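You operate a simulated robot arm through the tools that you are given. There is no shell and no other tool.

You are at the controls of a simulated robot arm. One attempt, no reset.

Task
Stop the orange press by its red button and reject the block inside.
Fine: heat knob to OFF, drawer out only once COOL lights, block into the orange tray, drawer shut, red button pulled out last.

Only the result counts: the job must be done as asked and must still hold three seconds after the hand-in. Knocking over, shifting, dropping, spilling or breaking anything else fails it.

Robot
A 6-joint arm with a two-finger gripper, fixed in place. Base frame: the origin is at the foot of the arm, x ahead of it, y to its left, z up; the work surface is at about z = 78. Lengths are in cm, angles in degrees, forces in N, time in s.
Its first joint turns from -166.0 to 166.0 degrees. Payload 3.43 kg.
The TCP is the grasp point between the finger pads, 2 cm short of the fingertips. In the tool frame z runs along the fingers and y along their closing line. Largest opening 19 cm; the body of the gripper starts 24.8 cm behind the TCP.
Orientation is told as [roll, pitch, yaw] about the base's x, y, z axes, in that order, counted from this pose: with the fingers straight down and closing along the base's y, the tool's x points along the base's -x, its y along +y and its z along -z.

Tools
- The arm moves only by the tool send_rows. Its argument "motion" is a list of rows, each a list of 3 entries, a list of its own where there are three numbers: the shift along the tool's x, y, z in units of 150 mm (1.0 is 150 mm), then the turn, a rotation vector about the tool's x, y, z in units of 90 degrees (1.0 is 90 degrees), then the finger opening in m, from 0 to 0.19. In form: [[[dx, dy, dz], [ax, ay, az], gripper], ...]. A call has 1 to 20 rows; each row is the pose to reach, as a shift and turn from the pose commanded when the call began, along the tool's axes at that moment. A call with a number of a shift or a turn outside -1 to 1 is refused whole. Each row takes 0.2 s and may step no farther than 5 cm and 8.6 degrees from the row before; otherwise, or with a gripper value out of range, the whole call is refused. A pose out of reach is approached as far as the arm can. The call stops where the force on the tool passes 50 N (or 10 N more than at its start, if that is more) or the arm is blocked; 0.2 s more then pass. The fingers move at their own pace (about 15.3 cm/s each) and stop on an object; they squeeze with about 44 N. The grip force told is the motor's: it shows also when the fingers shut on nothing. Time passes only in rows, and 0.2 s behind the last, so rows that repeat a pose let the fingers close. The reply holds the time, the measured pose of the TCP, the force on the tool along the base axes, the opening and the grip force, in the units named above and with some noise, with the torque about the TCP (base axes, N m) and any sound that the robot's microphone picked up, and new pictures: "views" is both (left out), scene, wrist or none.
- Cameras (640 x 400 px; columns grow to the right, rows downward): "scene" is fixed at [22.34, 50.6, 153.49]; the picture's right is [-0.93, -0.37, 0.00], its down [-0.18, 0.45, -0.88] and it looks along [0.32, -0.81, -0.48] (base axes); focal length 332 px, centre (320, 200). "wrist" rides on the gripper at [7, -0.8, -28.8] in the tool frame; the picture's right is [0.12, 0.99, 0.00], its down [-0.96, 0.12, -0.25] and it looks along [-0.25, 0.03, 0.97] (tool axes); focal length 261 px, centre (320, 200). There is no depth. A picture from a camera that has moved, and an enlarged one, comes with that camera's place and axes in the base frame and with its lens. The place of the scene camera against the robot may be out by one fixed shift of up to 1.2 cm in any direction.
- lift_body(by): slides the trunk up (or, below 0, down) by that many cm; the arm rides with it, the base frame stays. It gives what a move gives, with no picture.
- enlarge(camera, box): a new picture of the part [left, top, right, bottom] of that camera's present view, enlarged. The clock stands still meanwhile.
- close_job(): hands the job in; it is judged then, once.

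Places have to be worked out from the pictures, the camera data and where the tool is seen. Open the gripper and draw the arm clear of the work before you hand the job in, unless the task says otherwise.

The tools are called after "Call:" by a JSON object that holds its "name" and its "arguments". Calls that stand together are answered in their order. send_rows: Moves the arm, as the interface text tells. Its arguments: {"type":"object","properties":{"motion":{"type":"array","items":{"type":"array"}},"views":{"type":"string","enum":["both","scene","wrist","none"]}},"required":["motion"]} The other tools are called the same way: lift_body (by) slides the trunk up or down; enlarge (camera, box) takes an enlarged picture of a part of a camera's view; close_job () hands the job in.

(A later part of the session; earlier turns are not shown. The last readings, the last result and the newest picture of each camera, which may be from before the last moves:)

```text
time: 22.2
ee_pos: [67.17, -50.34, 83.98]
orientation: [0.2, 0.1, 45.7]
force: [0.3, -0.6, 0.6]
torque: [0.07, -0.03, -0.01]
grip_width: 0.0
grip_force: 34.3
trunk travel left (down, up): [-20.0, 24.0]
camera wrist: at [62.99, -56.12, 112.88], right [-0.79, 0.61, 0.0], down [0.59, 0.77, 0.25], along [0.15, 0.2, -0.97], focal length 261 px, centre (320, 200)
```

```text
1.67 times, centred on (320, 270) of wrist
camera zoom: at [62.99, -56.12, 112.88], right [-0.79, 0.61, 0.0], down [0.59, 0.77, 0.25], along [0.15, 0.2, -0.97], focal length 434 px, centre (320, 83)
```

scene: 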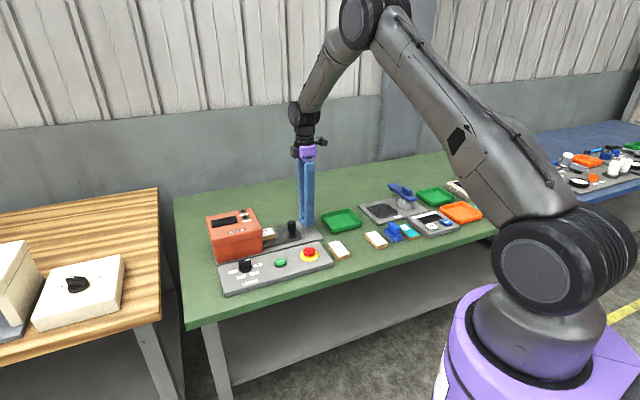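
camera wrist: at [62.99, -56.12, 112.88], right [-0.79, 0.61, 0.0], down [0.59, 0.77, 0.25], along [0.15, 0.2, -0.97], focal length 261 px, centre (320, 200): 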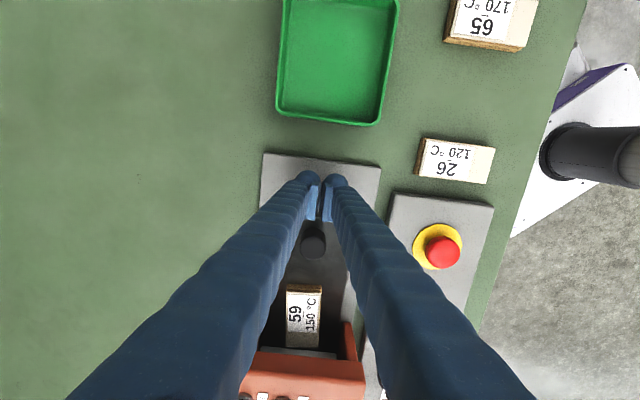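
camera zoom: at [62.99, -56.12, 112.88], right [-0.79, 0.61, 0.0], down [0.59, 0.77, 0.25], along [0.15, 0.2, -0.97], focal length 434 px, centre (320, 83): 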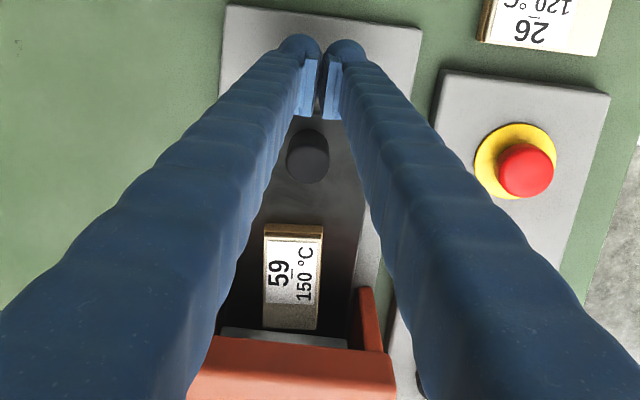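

The grip slipped off as the drawer came to rest; it moved about 8.5 cm and about half of the block still appears to be under the roof. I'll rise and back off a little to measure where the drawer and block are.

Call:
{"name": "send_rows", "arguments": {"motion": [[[0, 0, -0.2], [0, 0, 0], 0.0], [[0, 0, -0.5], [0, 0, 0], 0.06], [[0, 0, -0.8], [0, 0, 0], 0.1], [[-0.2, 0, -1.0], [0, 0, 0], 0.12], [[-0.4, 0, -1.0], [0, 0, 0], 0.12]]}}

Call:
{"name": "enlarge", "arguments": {"camera": "wrist", "box": [240, 120, 400, 280]}}

Call:
{"name": "enlarge", "arguments": {"camera": "scene", "box": [200, 190, 350, 290]}}

```text
time: 23.4
ee_pos: [71.41, -46.14, 99.08]
orientation: [0.1, 0.2, 45.6]
force: [-0.3, 0.7, -0.1]
torque: [-0.08, 0.05, 0.0]
grip_width: 11.99
grip_force: 0.0
trunk travel left (down, up): [-20.0, 24.0]
camera wrist: at [67.3, -51.75, 127.86], right [-0.79, 0.61, 0.0], down [0.59, 0.77, 0.25], along [0.15, 0.2, -0.97], focal length 261 px, centre (320, 200)
```

scene: 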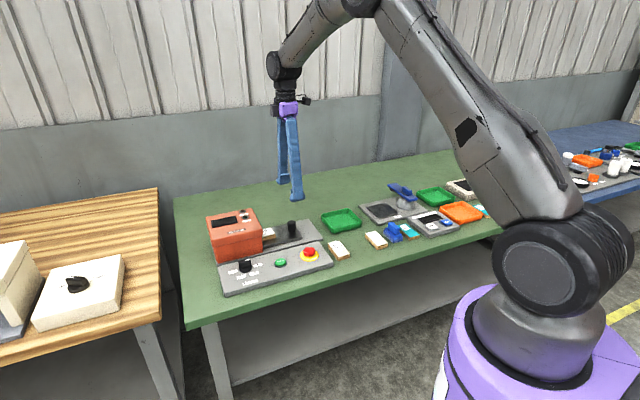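
wrist: 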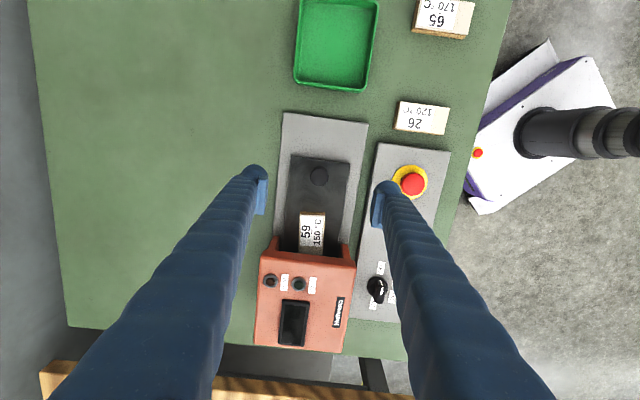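

```text
2.50 times, centred on (320, 200) of wrist
camera zoom: at [67.3, -51.75, 127.86], right [-0.79, 0.61, 0.0], down [0.59, 0.77, 0.25], along [0.15, 0.2, -0.97], focal length 652 px, centre (320, 200)
```

zoom: 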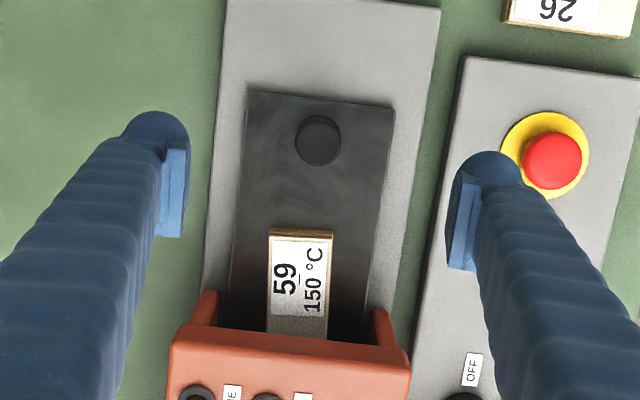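

```text
4.00 times, centred on (275, 240) of scene
camera zoom: at [22.34, 50.6, 153.49], right [-0.93, -0.37, 0.0], down [-0.18, 0.45, -0.88], along [0.32, -0.81, -0.48], focal length 1330 px, centre (500, 40)
```

zoom: 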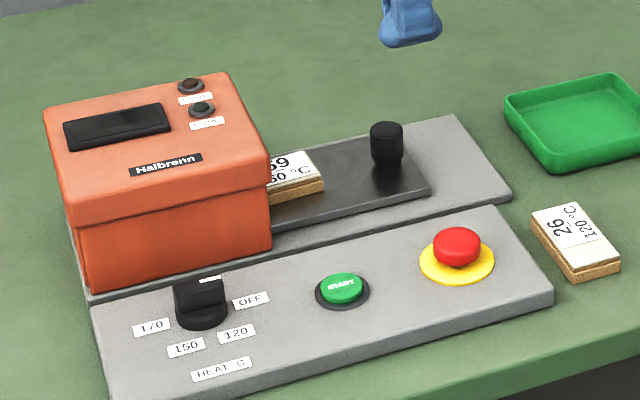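

The drawer is at its stop, and block 59's near end is at about (76.9, -41.4), rotated about 5° from the drawer with 5 cm or so exposed. I'll position over the exposed end at yaw 50.5 with the fingers at 6.5 cm.

Call:
{"name": "send_rows", "arguments": {"motion": [[[-0.2, -0.01, 0.0], [0, 0, 0], 0.1], [[-0.4, -0.02, 0.1], [0, 0, -0.03], 0.065], [[-0.615, -0.024, 0.2], [0, 0, -0.055], 0.065], [[-0.615, -0.024, 0.45], [0, 0, -0.055], 0.065], [[-0.615, -0.024, 0.6], [0, 0, -0.055], 0.065]]}}

Call:
{"name": "enlarge", "arguments": {"camera": "wrist", "box": [240, 120, 400, 280]}}

Call:
{"name": "enlarge", "arguments": {"camera": "scene", "box": [200, 190, 350, 290]}}

```text
time: 24.6
ee_pos: [78.13, -39.9, 90.03]
orientation: [0.1, -0.1, 50.6]
force: [0.2, 0.1, -0.3]
torque: [0.05, 0.0, 0.03]
grip_width: 6.49
grip_force: 0.0
trunk travel left (down, up): [-20.0, 24.0]
camera wrist: at [74.52, -45.88, 118.78], right [-0.84, 0.54, 0.0], down [0.52, 0.82, 0.25], along [0.13, 0.21, -0.97], focal length 261 px, centre (320, 200)
```

scene: 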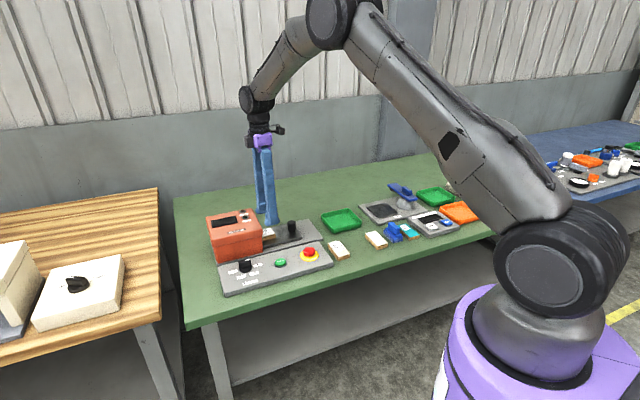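
wrist: 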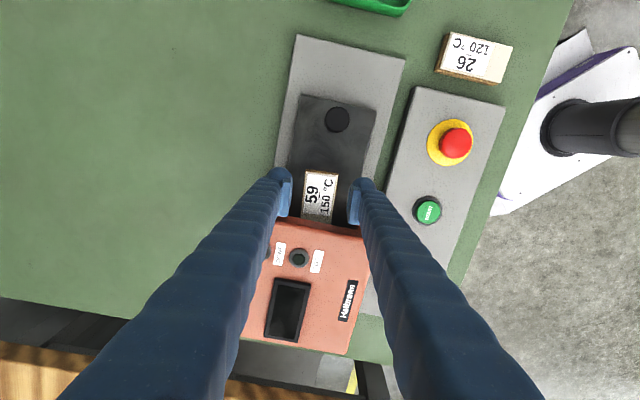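

```text
2.50 times, centred on (320, 200) of wrist
camera zoom: at [74.52, -45.88, 118.78], right [-0.84, 0.54, 0.0], down [0.52, 0.82, 0.25], along [0.13, 0.21, -0.97], focal length 652 px, centre (320, 200)
```

zoom: 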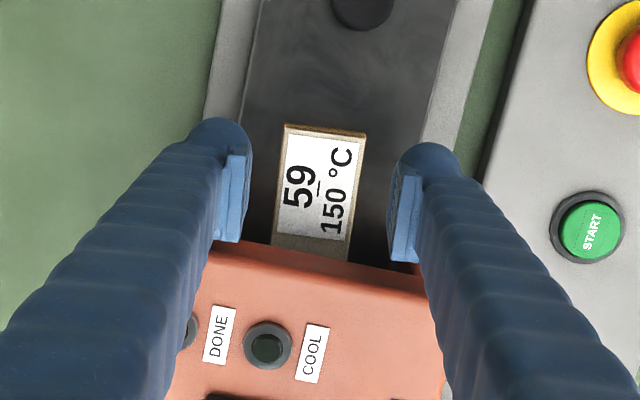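

```text
4.00 times, centred on (275, 240) of scene
camera zoom: at [22.34, 50.6, 153.49], right [-0.93, -0.37, 0.0], down [-0.18, 0.45, -0.88], along [0.32, -0.81, -0.48], focal length 1330 px, centre (500, 40)
```

zoom: 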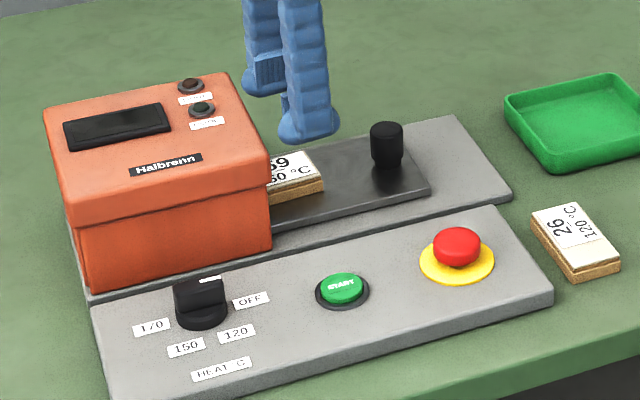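

The fingers are centred and aligned with the block. The housing lid is at about z 90, so I'll shift 0.4 cm away from it, descend slowly and close on the block's exposed end.

Call:
{"name": "send_rows", "arguments": {"motion": [[[0.027, 0, 0.12], [0, 0, 0], 0.065], [[0.027, 0, 0.25], [0, 0, 0], 0.065], [[0.027, 0, 0.35], [0, 0, 0], 0.065], [[0.027, 0, 0.42], [0, 0, 0], 0.065], [[0.027, 0, 0.455], [0, 0, 0], 0.065], [[0.027, 0, 0.455], [0, 0, 0], 0.0], [[0.027, 0, 0.455], [0, 0, 0], 0.0], [[0.027, 0, 0.455], [0, 0, 0], 0.0]]}}

Call:
{"name": "enlarge", "arguments": {"camera": "scene", "box": [200, 190, 350, 290]}}

Call:
{"name": "enlarge", "arguments": {"camera": "wrist", "box": [240, 120, 400, 280]}}

```text
time: 26.1
ee_pos: [78.24, -40.12, 84.31]
orientation: [-0.6, -0.1, 50.4]
force: [-1.4, 2.6, 25.1]
torque: [0.08, 0.12, 0.04]
grip_width: 0.57
grip_force: 34.5
trunk travel left (down, up): [-20.0, 24.0]
stopped in row 7: the force on the tool passed its limit at 60 N (the readings are from after the stop); the commanded pose is now the measured one
camera wrist: at [74.26, -45.97, 113.0], right [-0.84, 0.54, -0.01], down [0.52, 0.82, 0.25], along [0.14, 0.2, -0.97], focal length 261 px, centre (320, 200)
```

scene: 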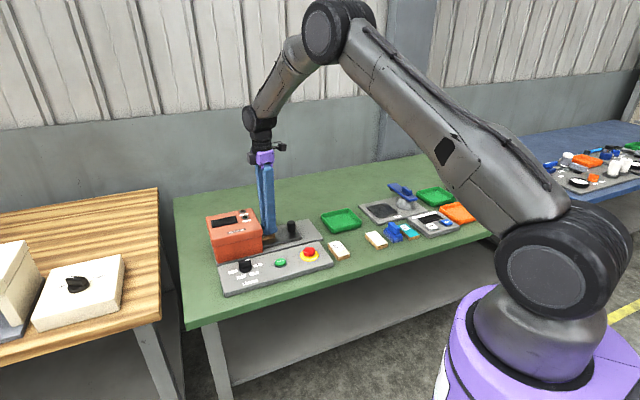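
wrist: 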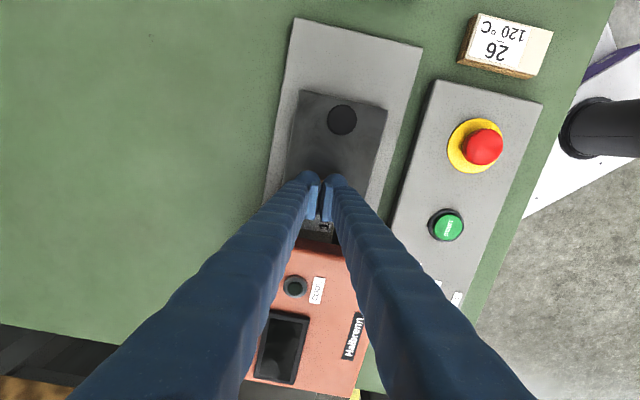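

```text
4.00 times, centred on (275, 240) of scene
camera zoom: at [22.34, 50.6, 153.49], right [-0.93, -0.37, 0.0], down [-0.18, 0.45, -0.88], along [0.32, -0.81, -0.48], focal length 1330 px, centre (500, 40)
```

zoom: 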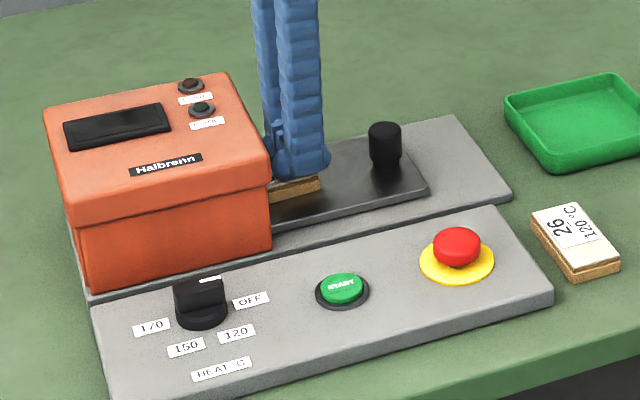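

```text
2.50 times, centred on (320, 200) of wrist
camera zoom: at [74.26, -45.97, 113.0], right [-0.84, 0.54, -0.01], down [0.52, 0.82, 0.25], along [0.14, 0.2, -0.97], focal length 652 px, centre (320, 200)
```

zoom: 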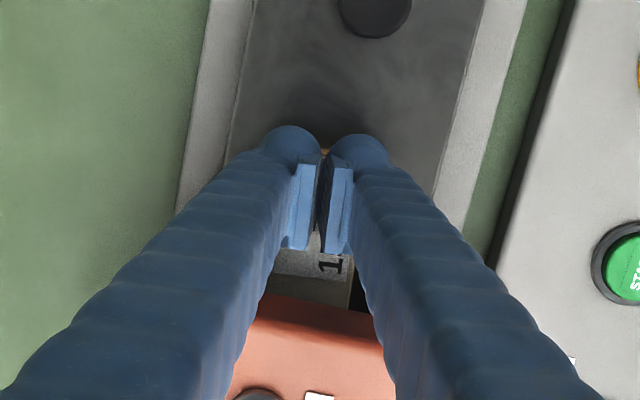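

The fingertips rode up over the block's top edge, because the rounded tips were too shallow; the block itself is undisturbed. I'll lift, reopen, and check the view.

Call:
{"name": "send_rows", "arguments": {"motion": [[[0, 0, -0.1], [0, 0, 0], 0.0], [[0, 0, -0.25], [0, 0, 0], 0.03], [[0, 0, -0.37], [0, 0, 0], 0.065], [[0, 0, -0.37], [0, 0, 0], 0.065]]}}

Call:
{"name": "enlarge", "arguments": {"camera": "wrist", "box": [240, 120, 400, 280]}}

Call:
{"name": "enlarge", "arguments": {"camera": "scene", "box": [240, 215, 320, 265]}}

```text
time: 27.1
ee_pos: [78.16, -40.23, 89.32]
orientation: [-0.2, 0.0, 50.5]
force: [-0.4, -0.4, -0.7]
torque: [0.01, 0.03, 0.0]
grip_width: 6.49
grip_force: 0.1
trunk travel left (down, up): [-20.0, 24.0]
camera wrist: at [74.35, -46.05, 118.08], right [-0.84, 0.54, 0.0], down [0.52, 0.82, 0.25], along [0.14, 0.21, -0.97], focal length 261 px, centre (320, 200)
```

scene: 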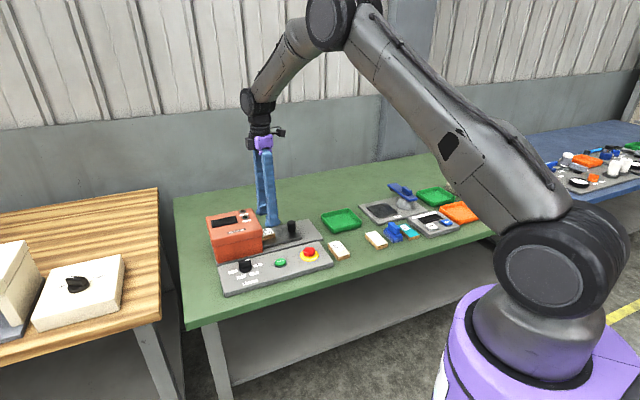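
wrist: 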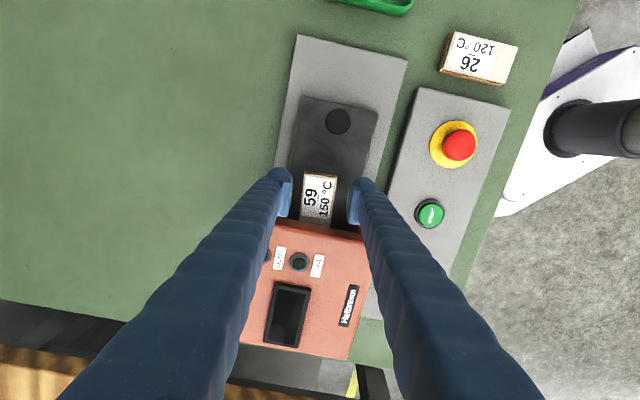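

```text
2.50 times, centred on (320, 200) of wrist
camera zoom: at [74.35, -46.05, 118.08], right [-0.84, 0.54, 0.0], down [0.52, 0.82, 0.25], along [0.14, 0.21, -0.97], focal length 652 px, centre (320, 200)
```

zoom: 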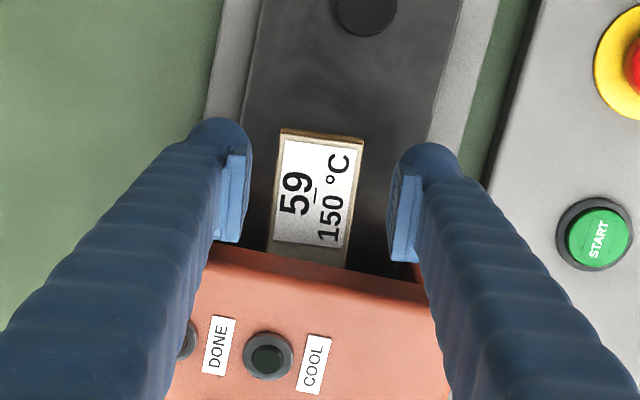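

```text
8.00 times, centred on (280, 240) of scene
camera zoom: at [22.34, 50.6, 153.49], right [-0.93, -0.37, 0.0], down [-0.18, 0.45, -0.88], along [0.32, -0.81, -0.48], focal length 2659 px, centre (640, -120)
```

zoom: 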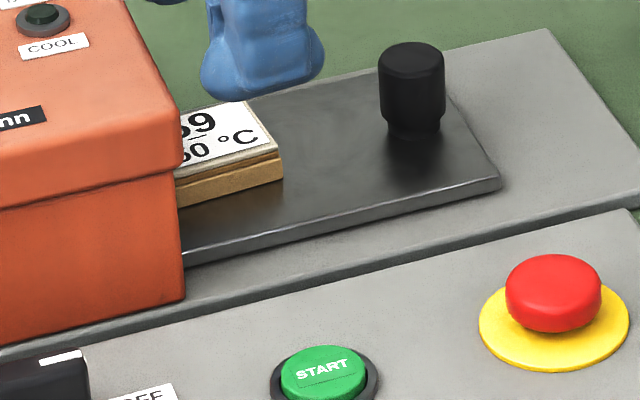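

The drawer is a flat plate and the block is only about 1.5 cm thick with its top near z 82. I'll go down deeper with open fingers, watching the force near the plate.

Call:
{"name": "send_rows", "arguments": {"motion": [[[0, 0, 0.15], [0, 0, 0], 0.065], [[0, 0, 0.3], [0, 0, 0], 0.065], [[0, 0, 0.38], [0, 0, 0], 0.065], [[0, 0, 0.405], [0, 0, 0], 0.065], [[0, 0, 0.42], [0, 0, 0], 0.065], [[0, 0, 0.435], [0, 0, 0], 0.065]], "views": "scene"}}

Call:
{"name": "enlarge", "arguments": {"camera": "scene", "box": [240, 215, 320, 265]}}

```text
time: 28.5
ee_pos: [78.21, -40.18, 82.82]
orientation: [-0.3, -0.1, 50.4]
force: [0.1, 1.1, 0.2]
torque: [-0.02, 0.05, 0.0]
grip_width: 6.51
grip_force: 0.0
trunk travel left (down, up): [-20.0, 24.0]
```

scene: 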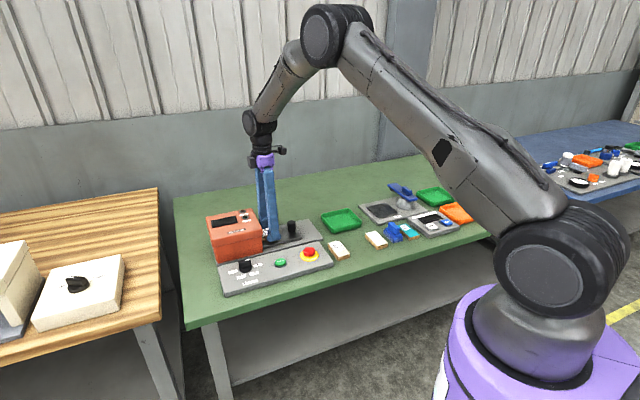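

```text
8.00 times, centred on (280, 240) of scene
camera zoom: at [22.34, 50.6, 153.49], right [-0.93, -0.37, 0.0], down [-0.18, 0.45, -0.88], along [0.32, -0.81, -0.48], focal length 2659 px, centre (640, -120)
```

zoom: 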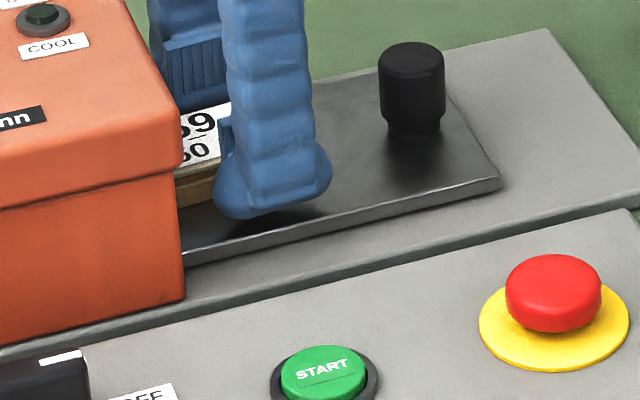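

There is no contact yet at TCP 82.8. I'll creep down a little more to find the plate.

Call:
{"name": "send_rows", "arguments": {"motion": [[[0, 0, 0.01], [0, 0, 0], 0.065], [[0, 0, 0.02], [0, 0, 0], 0.065]], "views": "none"}}

```text
time: 29.1
ee_pos: [78.2, -40.14, 82.49]
orientation: [-0.2, 0.0, 50.6]
force: [0.8, -0.2, -0.6]
torque: [-0.01, -0.02, 0.02]
grip_width: 6.52
grip_force: 0.0
trunk travel left (down, up): [-20.0, 24.0]
```

Call:
{"name": "send_rows", "arguments": {"motion": [[[0, 0, 0.01], [0, 0, 0], 0.065], [[0, 0, 0.02], [0, 0, 0], 0.065]], "views": "scene"}}

Call:
{"name": "enlarge", "arguments": {"camera": "scene", "box": [240, 215, 320, 265]}}

```text
time: 29.7
ee_pos: [78.22, -40.29, 82.32]
orientation: [-0.2, -0.1, 50.5]
force: [0.8, 0.9, 10.7]
torque: [0.32, 0.33, -0.06]
grip_width: 6.51
grip_force: 0.5
trunk travel left (down, up): [-20.0, 24.0]
```

scene: 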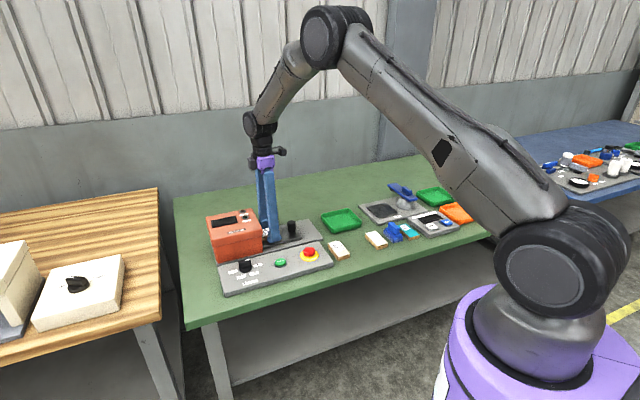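

```text
8.00 times, centred on (280, 240) of scene
camera zoom: at [22.34, 50.6, 153.49], right [-0.93, -0.37, 0.0], down [-0.18, 0.45, -0.88], along [0.32, -0.81, -0.48], focal length 2659 px, centre (640, -120)
```

zoom: 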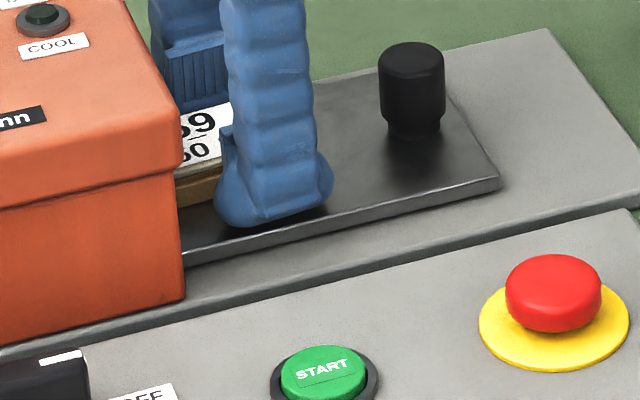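

The plate makes contact at TCP 82.35, so its top is near z 80.35. I'll raise 0.15 cm and close on the block.

Call:
{"name": "send_rows", "arguments": {"motion": [[[0, 0, -0.013], [0, 0, 0], 0.065], [[0, 0, -0.013], [0, 0, 0], 0.03], [[0, 0, -0.013], [0, 0, 0], 0.0], [[0, 0, -0.013], [0, 0, 0], 0.0]]}}

Call:
{"name": "enlarge", "arguments": {"camera": "scene", "box": [240, 215, 320, 265]}}

```text
time: 30.7
ee_pos: [78.29, -40.23, 82.37]
orientation: [-0.1, 0.0, 50.5]
force: [0.3, 0.3, -0.4]
torque: [-0.01, 0.01, 0.04]
grip_width: 4.66
grip_force: 44.3
trunk travel left (down, up): [-20.0, 24.0]
camera wrist: at [74.37, -46.14, 111.21], right [-0.84, 0.54, 0.0], down [0.52, 0.82, 0.25], along [0.14, 0.21, -0.97], focal length 261 px, centre (320, 200)
```

scene: 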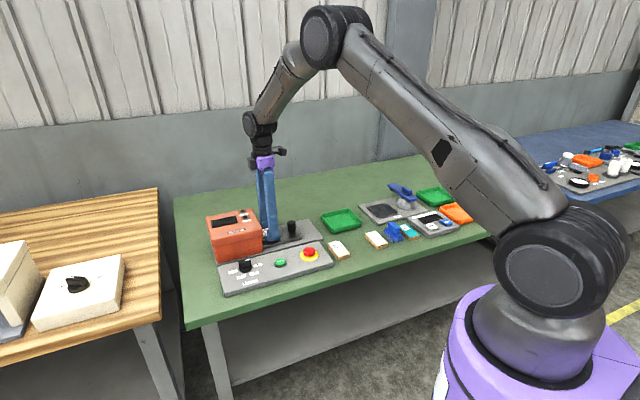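
wrist: 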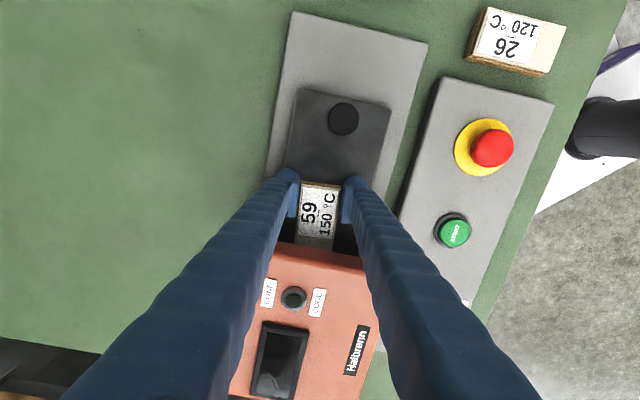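

```text
8.00 times, centred on (280, 240) of scene
camera zoom: at [22.34, 50.6, 153.49], right [-0.93, -0.37, 0.0], down [-0.18, 0.45, -0.88], along [0.32, -0.81, -0.48], focal length 2659 px, centre (640, -120)
```

zoom: 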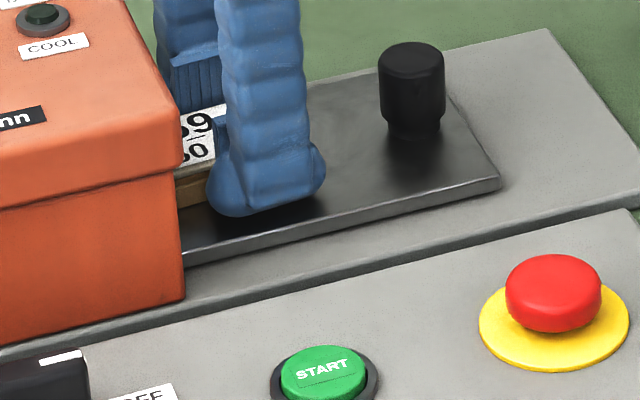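

The block is held at 4.66 cm. I'll lift it 0.3 cm, draw it 3.5 cm toward the handle to clear the roof, and set it back on the plate so I can regrip at its centre.

Call:
{"name": "send_rows", "arguments": {"motion": [[[0, 0, -0.02], [0, 0, 0], 0.0], [[0.06, 0.005, -0.02], [0, 0, 0], 0.0], [[0.12, 0.01, -0.02], [0, 0, 0], 0.0], [[0.18, 0.015, -0.02], [0, 0, 0], 0.0], [[0.232, 0.02, -0.02], [0, 0, 0], 0.0], [[0.232, 0.02, -0.002], [0, 0, 0], 0.0]]}}

Call:
{"name": "enlarge", "arguments": {"camera": "scene", "box": [240, 215, 320, 265]}}

Call:
{"name": "enlarge", "arguments": {"camera": "wrist", "box": [240, 120, 400, 280]}}

```text
time: 32.1
ee_pos: [75.68, -42.76, 82.43]
orientation: [-0.2, 0.0, 50.6]
force: [-0.3, -0.3, -0.7]
torque: [-0.02, -0.02, 0.02]
grip_width: 4.66
grip_force: 43.8
trunk travel left (down, up): [-20.0, 24.0]
camera wrist: at [71.89, -48.66, 111.21], right [-0.84, 0.54, 0.0], down [0.52, 0.82, 0.25], along [0.14, 0.21, -0.97], focal length 261 px, centre (320, 200)
```

scene: 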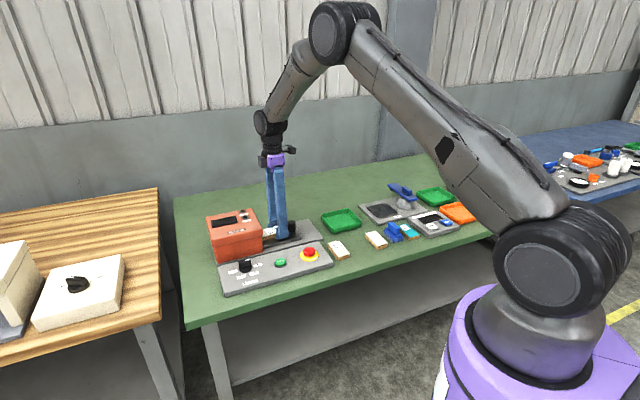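
wrist: 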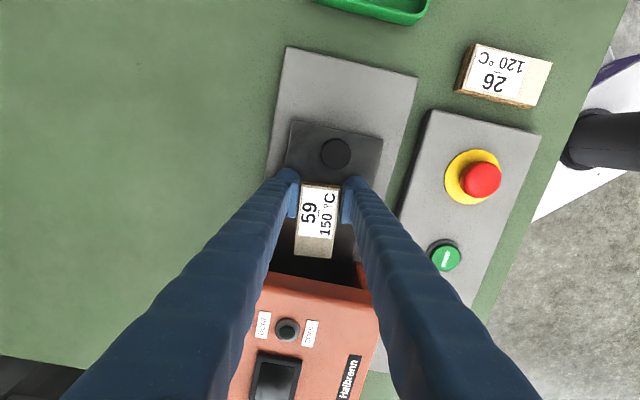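

```text
8.00 times, centred on (280, 240) of scene
camera zoom: at [22.34, 50.6, 153.49], right [-0.93, -0.37, 0.0], down [-0.18, 0.45, -0.88], along [0.32, -0.81, -0.48], focal length 2659 px, centre (640, -120)
```

zoom: 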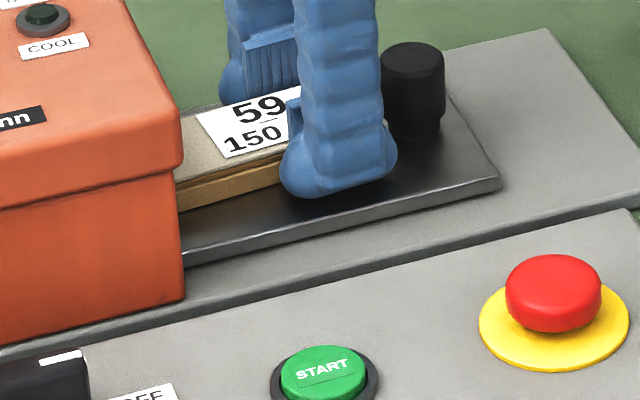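

```text
2.50 times, centred on (320, 200) of wrist
camera zoom: at [71.89, -48.66, 111.21], right [-0.84, 0.54, 0.0], down [0.52, 0.82, 0.25], along [0.14, 0.21, -0.97], focal length 652 px, centre (320, 200)
```

zoom: 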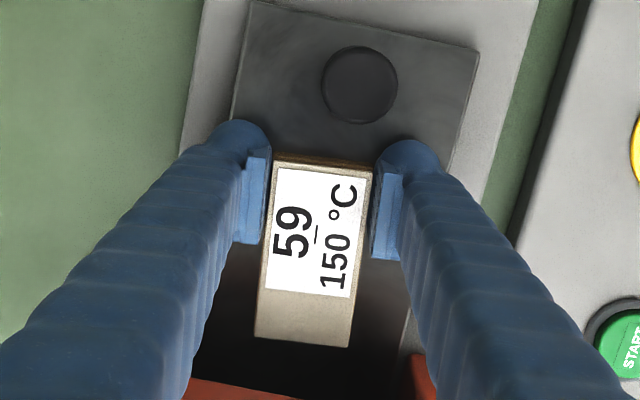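

The block is now fully clear of the roof. I'll open, shift 2.5 cm to its centre and regrip.

Call:
{"name": "send_rows", "arguments": {"motion": [[[0, 0, 0], [0, 0, 0], 0.065], [[0, 0, -0.01], [0, 0, 0], 0.065], [[-0.08, 0, -0.01], [0, 0, 0], 0.065], [[-0.165, 0, -0.01], [0, 0, 0], 0.065], [[-0.165, 0, 0], [0, 0, 0], 0.03], [[-0.165, 0, 0], [0, 0, 0], 0.0], [[-0.165, 0, 0], [0, 0, 0], 0.0], [[-0.165, 0, 0], [0, 0, 0], 0.0]]}}

Call:
{"name": "enlarge", "arguments": {"camera": "wrist", "box": [240, 120, 400, 280]}}

```text
time: 33.9
ee_pos: [77.2, -40.7, 82.54]
orientation: [-0.3, 0.0, 50.5]
force: [-0.2, 2.9, 12.7]
torque: [0.1, 0.12, -0.06]
grip_width: 4.64
grip_force: 44.0
trunk travel left (down, up): [-20.0, 24.0]
camera wrist: at [73.39, -46.64, 111.34], right [-0.84, 0.54, -0.01], down [0.52, 0.82, 0.25], along [0.14, 0.21, -0.97], focal length 261 px, centre (320, 200)
```

scene: 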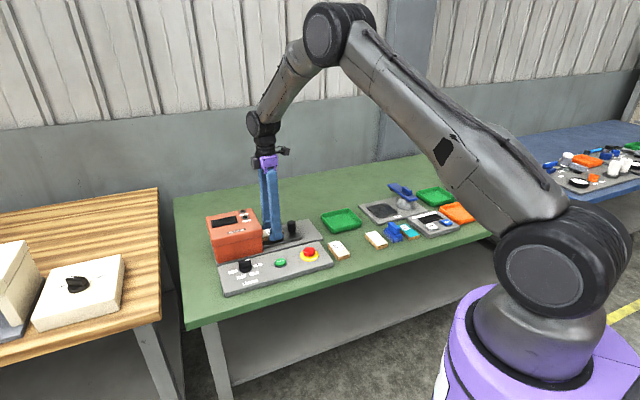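
wrist: 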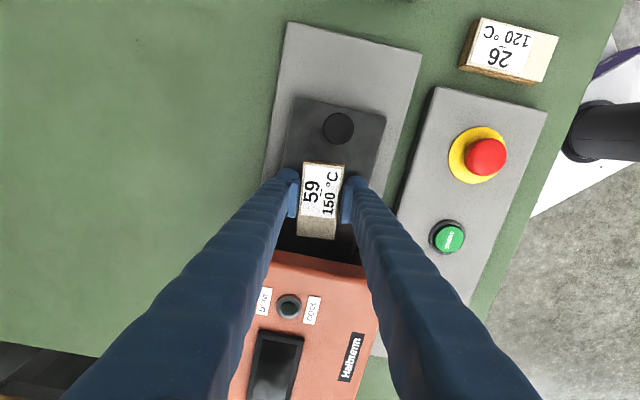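

```text
2.50 times, centred on (320, 200) of wrist
camera zoom: at [73.39, -46.64, 111.34], right [-0.84, 0.54, -0.01], down [0.52, 0.82, 0.25], along [0.14, 0.21, -0.97], focal length 652 px, centre (320, 200)
```

zoom: 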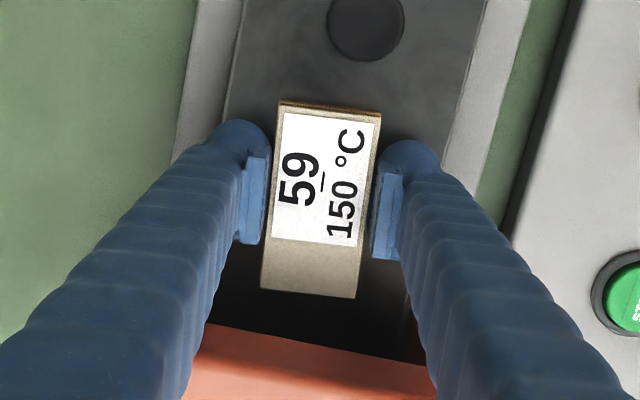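

The block is gripped at its centre. I'll lift slightly, back away from the lid, then raise it high.

Call:
{"name": "send_rows", "arguments": {"motion": [[[0, 0, -0.03], [0, 0, 0], 0.0], [[0.05, 0.004, -0.05], [0, 0, 0], 0.0], [[0.09, 0.008, -0.08], [0, 0, 0], 0.0], [[0.09, 0.008, -0.25], [0, 0, 0], 0.0], [[0.09, 0.008, -0.5], [0, 0, 0], 0.0], [[0.09, 0.008, -0.75], [0, 0, 0], 0.0], [[0.15, 0.008, -1.0], [0, 0, 0], 0.0]]}}

Call:
{"name": "enlarge", "arguments": {"camera": "scene", "box": [380, 170, 520, 260]}}

```text
time: 35.5
ee_pos: [75.67, -42.27, 97.51]
orientation: [-0.3, -0.1, 50.6]
force: [-0.1, 0.3, -0.5]
torque: [0.02, -0.03, -0.02]
grip_width: 4.63
grip_force: 44.5
trunk travel left (down, up): [-20.0, 24.0]
camera wrist: at [71.77, -48.28, 126.33], right [-0.84, 0.54, 0.0], down [0.52, 0.82, 0.25], along [0.14, 0.21, -0.97], focal length 261 px, centre (320, 200)
```

scene: 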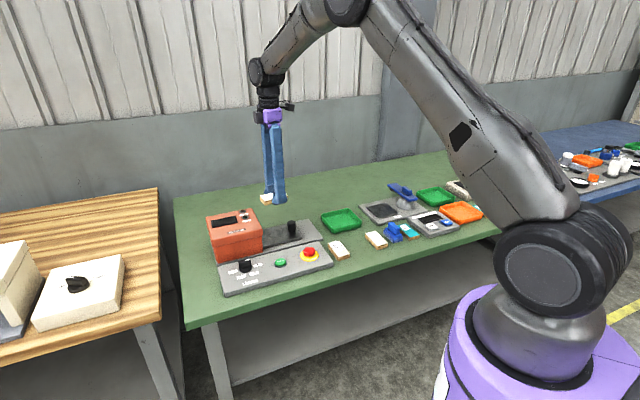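
wrist: 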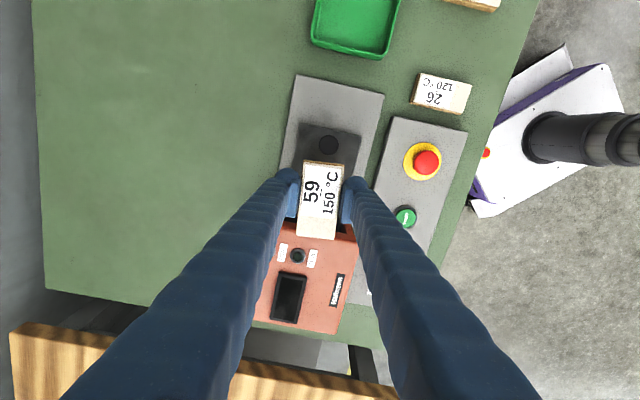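

```text
4.44 times, centred on (450, 215) of scene
camera zoom: at [22.34, 50.6, 153.49], right [-0.93, -0.37, 0.0], down [-0.18, 0.45, -0.88], along [0.32, -0.81, -0.48], focal length 1477 px, centre (-258, 133)
```

zoom: 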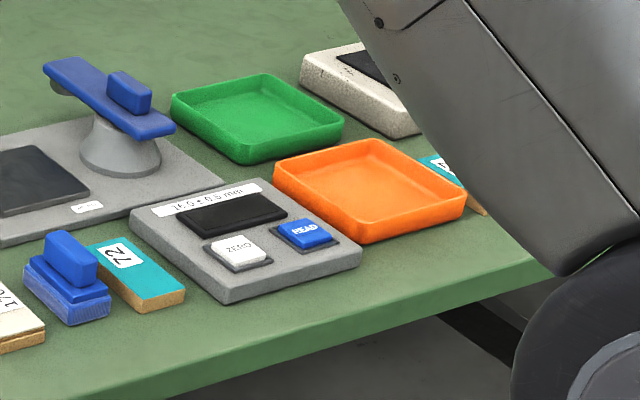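

The block is in hand. The orange tray is centred near (10.4, -86.3) with its sides at about 45°, so I'll carry the block there high up in several legs.

Call:
{"name": "send_rows", "arguments": {"motion": [[[0.2, 0.06, -0.15], [0, 0, 0], 0.0], [[0.45, 0.135, -0.3], [0, 0, 0], 0.0], [[0.7, 0.21, -0.3], [0, 0, 0], 0.0], [[0.85, 0.255, -0.3], [0, 0, 0], 0.0], [[1.0, 0.3, -0.3], [0, 0, 0], 0.0]], "views": "none"}}

Call:
{"name": "send_rows", "arguments": {"motion": [[[0.25, 0.075, 0], [0, 0, 0], 0.0], [[0.5, 0.15, 0], [0, 0, 0], 0.0], [[0.75, 0.225, 0], [0, 0, 0], 0.0], [[1.0, 0.3, 0], [0, 0, 0], 0.0]], "views": "none"}}

Call:
{"name": "send_rows", "arguments": {"motion": [[[0.25, 0.075, 0], [0, 0, 0], 0.0], [[0.5, 0.15, 0], [0, 0, 0], 0.0], [[0.75, 0.225, 0], [0, 0, 0], 0.0], [[1.0, 0.3, 0], [0, 0, 0], 0.0]]}}

```text
time: 36.7
ee_pos: [62.59, -50.99, 101.96]
orientation: [-0.2, 0.0, 50.5]
force: [-0.5, 0.1, 0.3]
torque: [-0.02, 0.03, -0.03]
grip_width: 4.64
grip_force: 44.2
trunk travel left (down, up): [-20.0, 24.0]
```

```text
time: 37.7
ee_pos: [49.55, -59.62, 101.93]
orientation: [-0.3, -0.1, 50.6]
force: [-0.9, -0.3, -0.4]
torque: [0.01, -0.07, 0.04]
grip_width: 4.61
grip_force: 43.7
trunk travel left (down, up): [-20.0, 24.0]
```

```text
time: 38.7
ee_pos: [36.56, -68.61, 101.72]
orientation: [-0.2, 0.0, 50.5]
force: [-0.3, 0.0, -0.7]
torque: [-0.01, -0.07, 0.01]
grip_width: 4.66
grip_force: 43.9
trunk travel left (down, up): [-20.0, 24.0]
camera wrist: at [32.65, -74.53, 130.58], right [-0.84, 0.54, 0.0], down [0.52, 0.82, 0.25], along [0.14, 0.21, -0.97], focal length 261 px, centre (320, 200)
```

scene: 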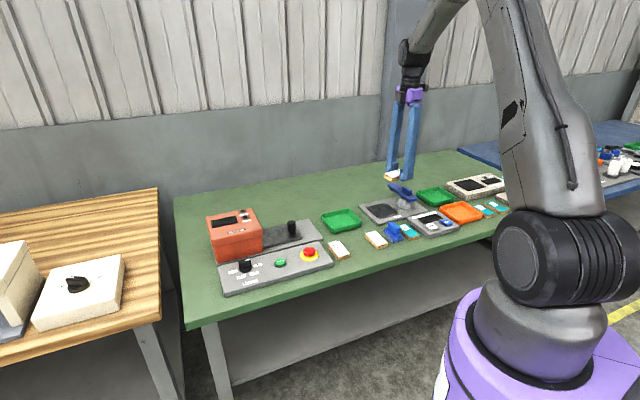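
wrist: 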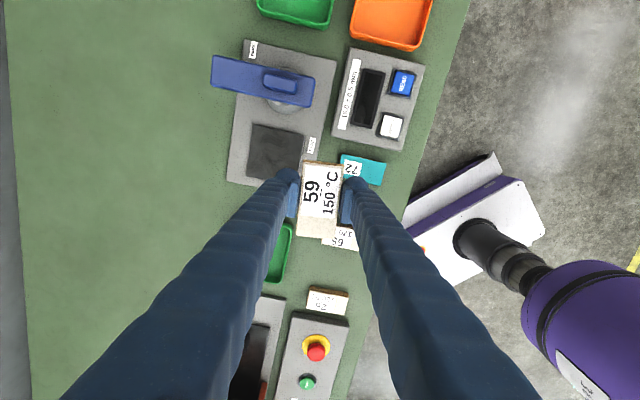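

The path is clear and the orange tray is visible ahead. I'll do two more legs.

Call:
{"name": "send_rows", "arguments": {"motion": [[[0.25, 0.075, 0], [0, 0, 0], 0.0], [[0.5, 0.15, 0], [0, 0, 0], 0.0], [[0.75, 0.225, 0], [0, 0, 0], 0.0], [[1.0, 0.3, 0], [0, 0, 0], 0.0]], "views": "none"}}

Call:
{"name": "send_rows", "arguments": {"motion": [[[0.25, 0.075, 0], [0, 0, 0], 0.0], [[0.5, 0.15, 0], [0, 0, 0], 0.0], [[0.75, 0.225, 0], [0, 0, 0], 0.0]]}}

Call:
{"name": "enlarge", "arguments": {"camera": "wrist", "box": [220, 70, 420, 270]}}

```text
time: 39.7
ee_pos: [23.53, -77.15, 101.85]
orientation: [-0.2, -0.1, 50.5]
force: [0.4, 0.3, -1.1]
torque: [0.01, -0.04, 0.03]
grip_width: 4.63
grip_force: 44.2
trunk travel left (down, up): [-20.0, 24.0]
```

```text
time: 40.5
ee_pos: [13.68, -83.77, 101.67]
orientation: [-0.3, -0.1, 50.5]
force: [0.4, 0.1, -0.2]
torque: [-0.04, -0.01, -0.03]
grip_width: 4.65
grip_force: 44.1
trunk travel left (down, up): [-20.0, 24.0]
camera wrist: at [9.81, -89.7, 130.5], right [-0.84, 0.54, -0.01], down [0.52, 0.82, 0.25], along [0.14, 0.21, -0.97], focal length 261 px, centre (320, 200)
```

scene: 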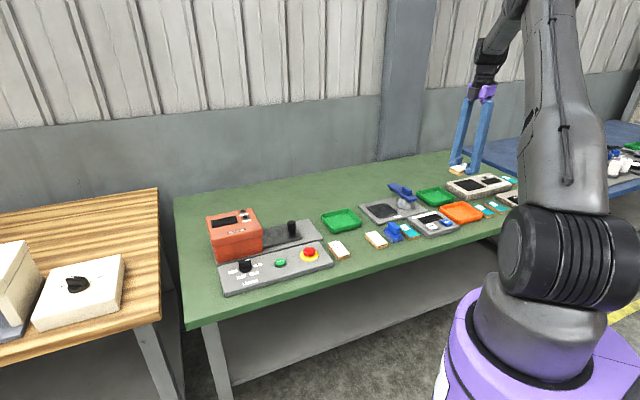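
wrist: 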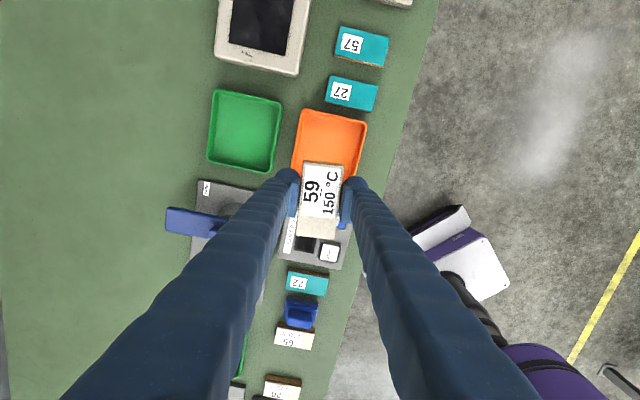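

```text
2.00 times, centred on (320, 170) of wrist
camera zoom: at [9.81, -89.7, 130.5], right [-0.84, 0.54, -0.01], down [0.52, 0.82, 0.25], along [0.14, 0.21, -0.97], focal length 521 px, centre (320, 260)
```

zoom: 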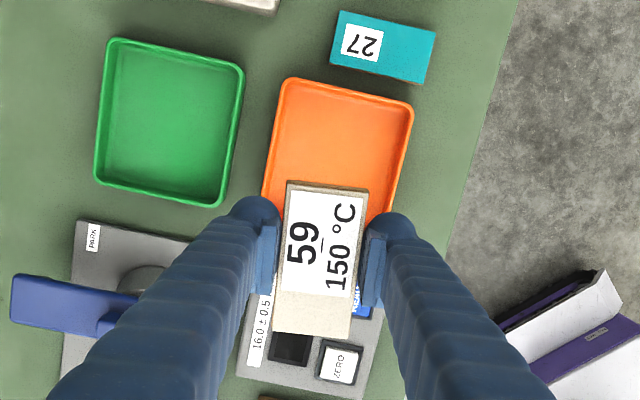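

The tray is confirmed centred near (10.4, -86.2) with its sides at 46°. I'll centre over it, align the yaw and descend part way.

Call:
{"name": "send_rows", "arguments": {"motion": [[[0.14, 0.03, 0.1], [0, 0, 0.025], 0.0], [[0.285, 0.061, 0.2], [0, 0, 0.05], 0.0], [[0.285, 0.061, 0.45], [0, 0, 0.05], 0.0], [[0.285, 0.061, 0.7], [0, 0, 0.05], 0.0], [[0.285, 0.061, 0.85], [0, 0, 0.05], 0.0]]}}

Call:
{"name": "enlarge", "arguments": {"camera": "wrist", "box": [220, 70, 420, 270]}}

Call:
{"name": "enlarge", "arguments": {"camera": "scene", "box": [420, 160, 520, 240]}}

```text
time: 41.7
ee_pos: [10.48, -86.56, 88.9]
orientation: [-0.1, -0.1, 45.9]
force: [0.7, -1.0, -0.7]
torque: [0.01, -0.02, 0.02]
grip_width: 4.64
grip_force: 44.1
trunk travel left (down, up): [-20.0, 24.0]
camera wrist: at [6.1, -92.19, 117.7], right [-0.8, 0.6, 0.0], down [0.58, 0.77, 0.25], along [0.15, 0.2, -0.97], focal length 261 px, centre (320, 200)
```

scene: 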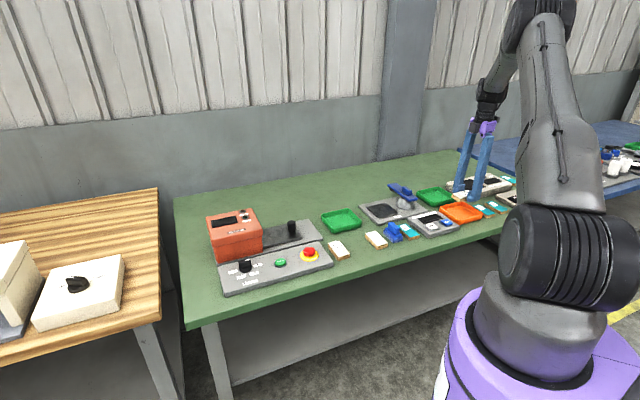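
wrist: 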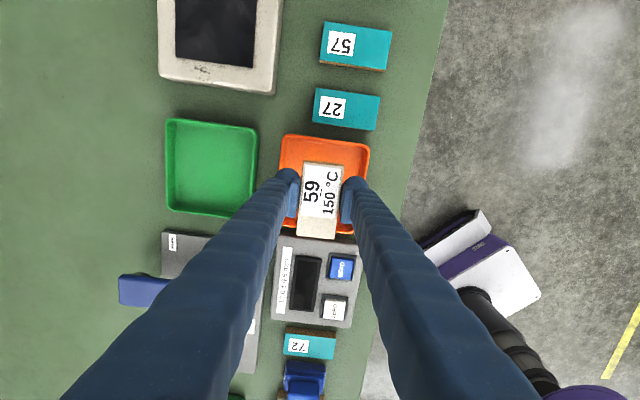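

```text
2.00 times, centred on (320, 170) of wrist
camera zoom: at [6.1, -92.19, 117.7], right [-0.8, 0.6, 0.0], down [0.58, 0.77, 0.25], along [0.15, 0.2, -0.97], focal length 521 px, centre (320, 260)
```

zoom: 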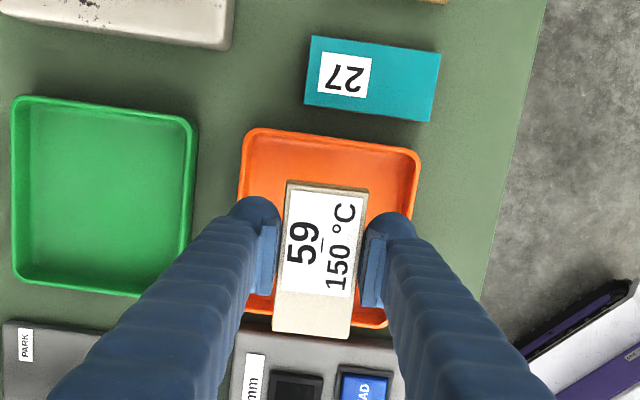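

```text
5.00 times, centred on (470, 200) of scene
camera zoom: at [22.34, 50.6, 153.49], right [-0.93, -0.37, 0.0], down [-0.18, 0.45, -0.88], along [0.32, -0.81, -0.48], focal length 1662 px, centre (-430, 200)
```

zoom: 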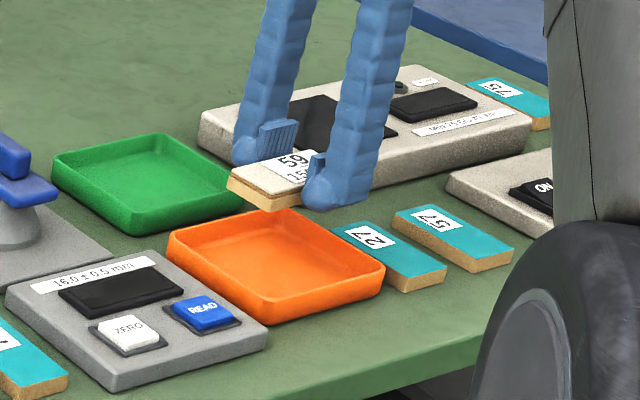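

The block is aligned over the tray to within about 0.4 cm. I'll nudge it and lower it in.

Call:
{"name": "send_rows", "arguments": {"motion": [[[-0.02, 0, 0.15], [0, 0, 0], 0.0], [[-0.02, 0, 0.3], [0, 0, 0], 0.0], [[-0.02, 0, 0.42], [0, 0, 0], 0.0], [[-0.02, 0, 0.48], [0, 0, 0], 0.0], [[-0.02, 0, 0.5], [0, 0, 0], 0.0], [[-0.02, 0, 0.515], [0, 0, 0], 0.0]]}}

Call:
{"name": "enlarge", "arguments": {"camera": "scene", "box": [420, 160, 520, 240]}}

Call:
{"name": "enlarge", "arguments": {"camera": "wrist", "box": [220, 100, 420, 300]}}

```text
time: 43.1
ee_pos: [10.66, -86.35, 81.26]
orientation: [-0.3, -0.1, 46.1]
force: [-0.1, -0.5, -0.9]
torque: [-0.01, 0.0, 0.01]
grip_width: 4.62
grip_force: 43.5
trunk travel left (down, up): [-20.0, 24.0]
camera wrist: at [6.34, -91.93, 110.06], right [-0.8, 0.6, 0.0], down [0.58, 0.77, 0.25], along [0.15, 0.2, -0.97], focal length 261 px, centre (320, 200)
```

scene: 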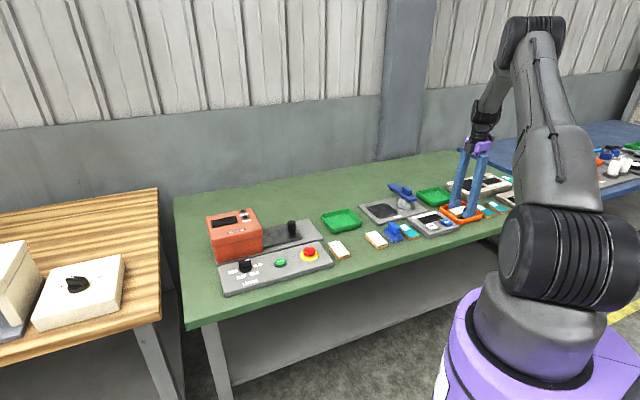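
wrist: 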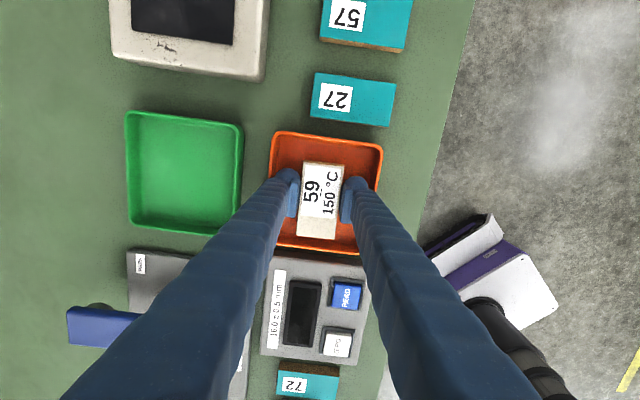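

```text
5.00 times, centred on (470, 200) of scene
camera zoom: at [22.34, 50.6, 153.49], right [-0.93, -0.37, 0.0], down [-0.18, 0.45, -0.88], along [0.32, -0.81, -0.48], focal length 1662 px, centre (-430, 200)
```

zoom: 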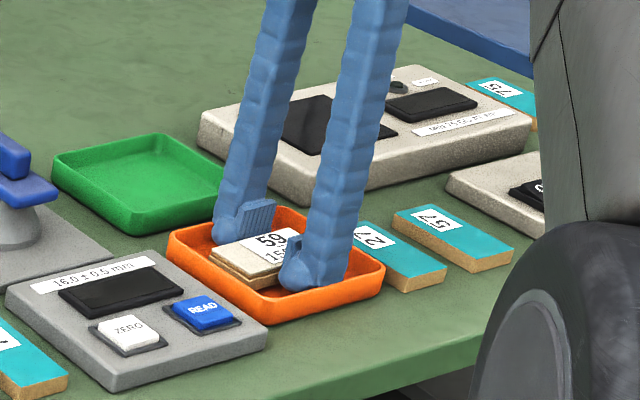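

```text
2.00 times, centred on (320, 200) of wrist
camera zoom: at [6.34, -91.93, 110.06], right [-0.8, 0.6, 0.0], down [0.58, 0.77, 0.25], along [0.15, 0.2, -0.97], focal length 521 px, centre (320, 200)
```

zoom: 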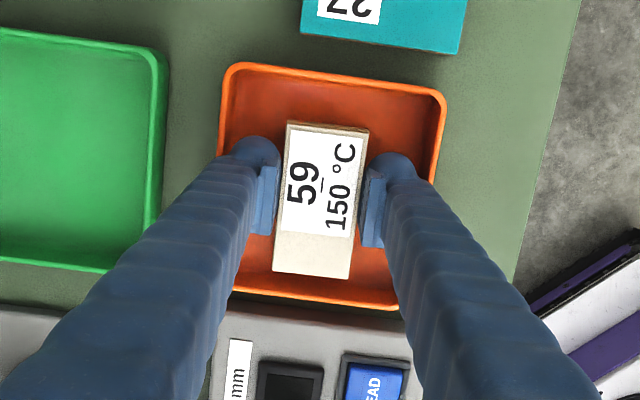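

The block is inside the tray walls and well centred, with no contact yet. I'll creep down to touch the floor.

Call:
{"name": "send_rows", "arguments": {"motion": [[[0, 0, 0.012], [0, 0, 0], 0.0], [[0, 0, 0.024], [0, 0, 0], 0.0], [[0, 0, 0.032], [0, 0, 0], 0.0]], "views": "none"}}

```text
time: 43.9
ee_pos: [10.62, -86.36, 80.75]
orientation: [-0.2, -0.2, 46.0]
force: [0.5, -0.3, -0.3]
torque: [-0.02, -0.02, -0.02]
grip_width: 4.65
grip_force: 44.1
trunk travel left (down, up): [-20.0, 24.0]
```

Call:
{"name": "send_rows", "arguments": {"motion": [[[0, 0, 0.01], [0, 0, 0], 0.0], [[0, 0, 0.02], [0, 0, 0], 0.0]], "views": "none"}}

```text
time: 44.5
ee_pos: [10.72, -86.31, 80.69]
orientation: [-0.3, 0.0, 45.9]
force: [-0.9, 2.1, 10.9]
torque: [0.24, 0.07, 0.03]
grip_width: 4.63
grip_force: 44.3
trunk travel left (down, up): [-20.0, 24.0]
```

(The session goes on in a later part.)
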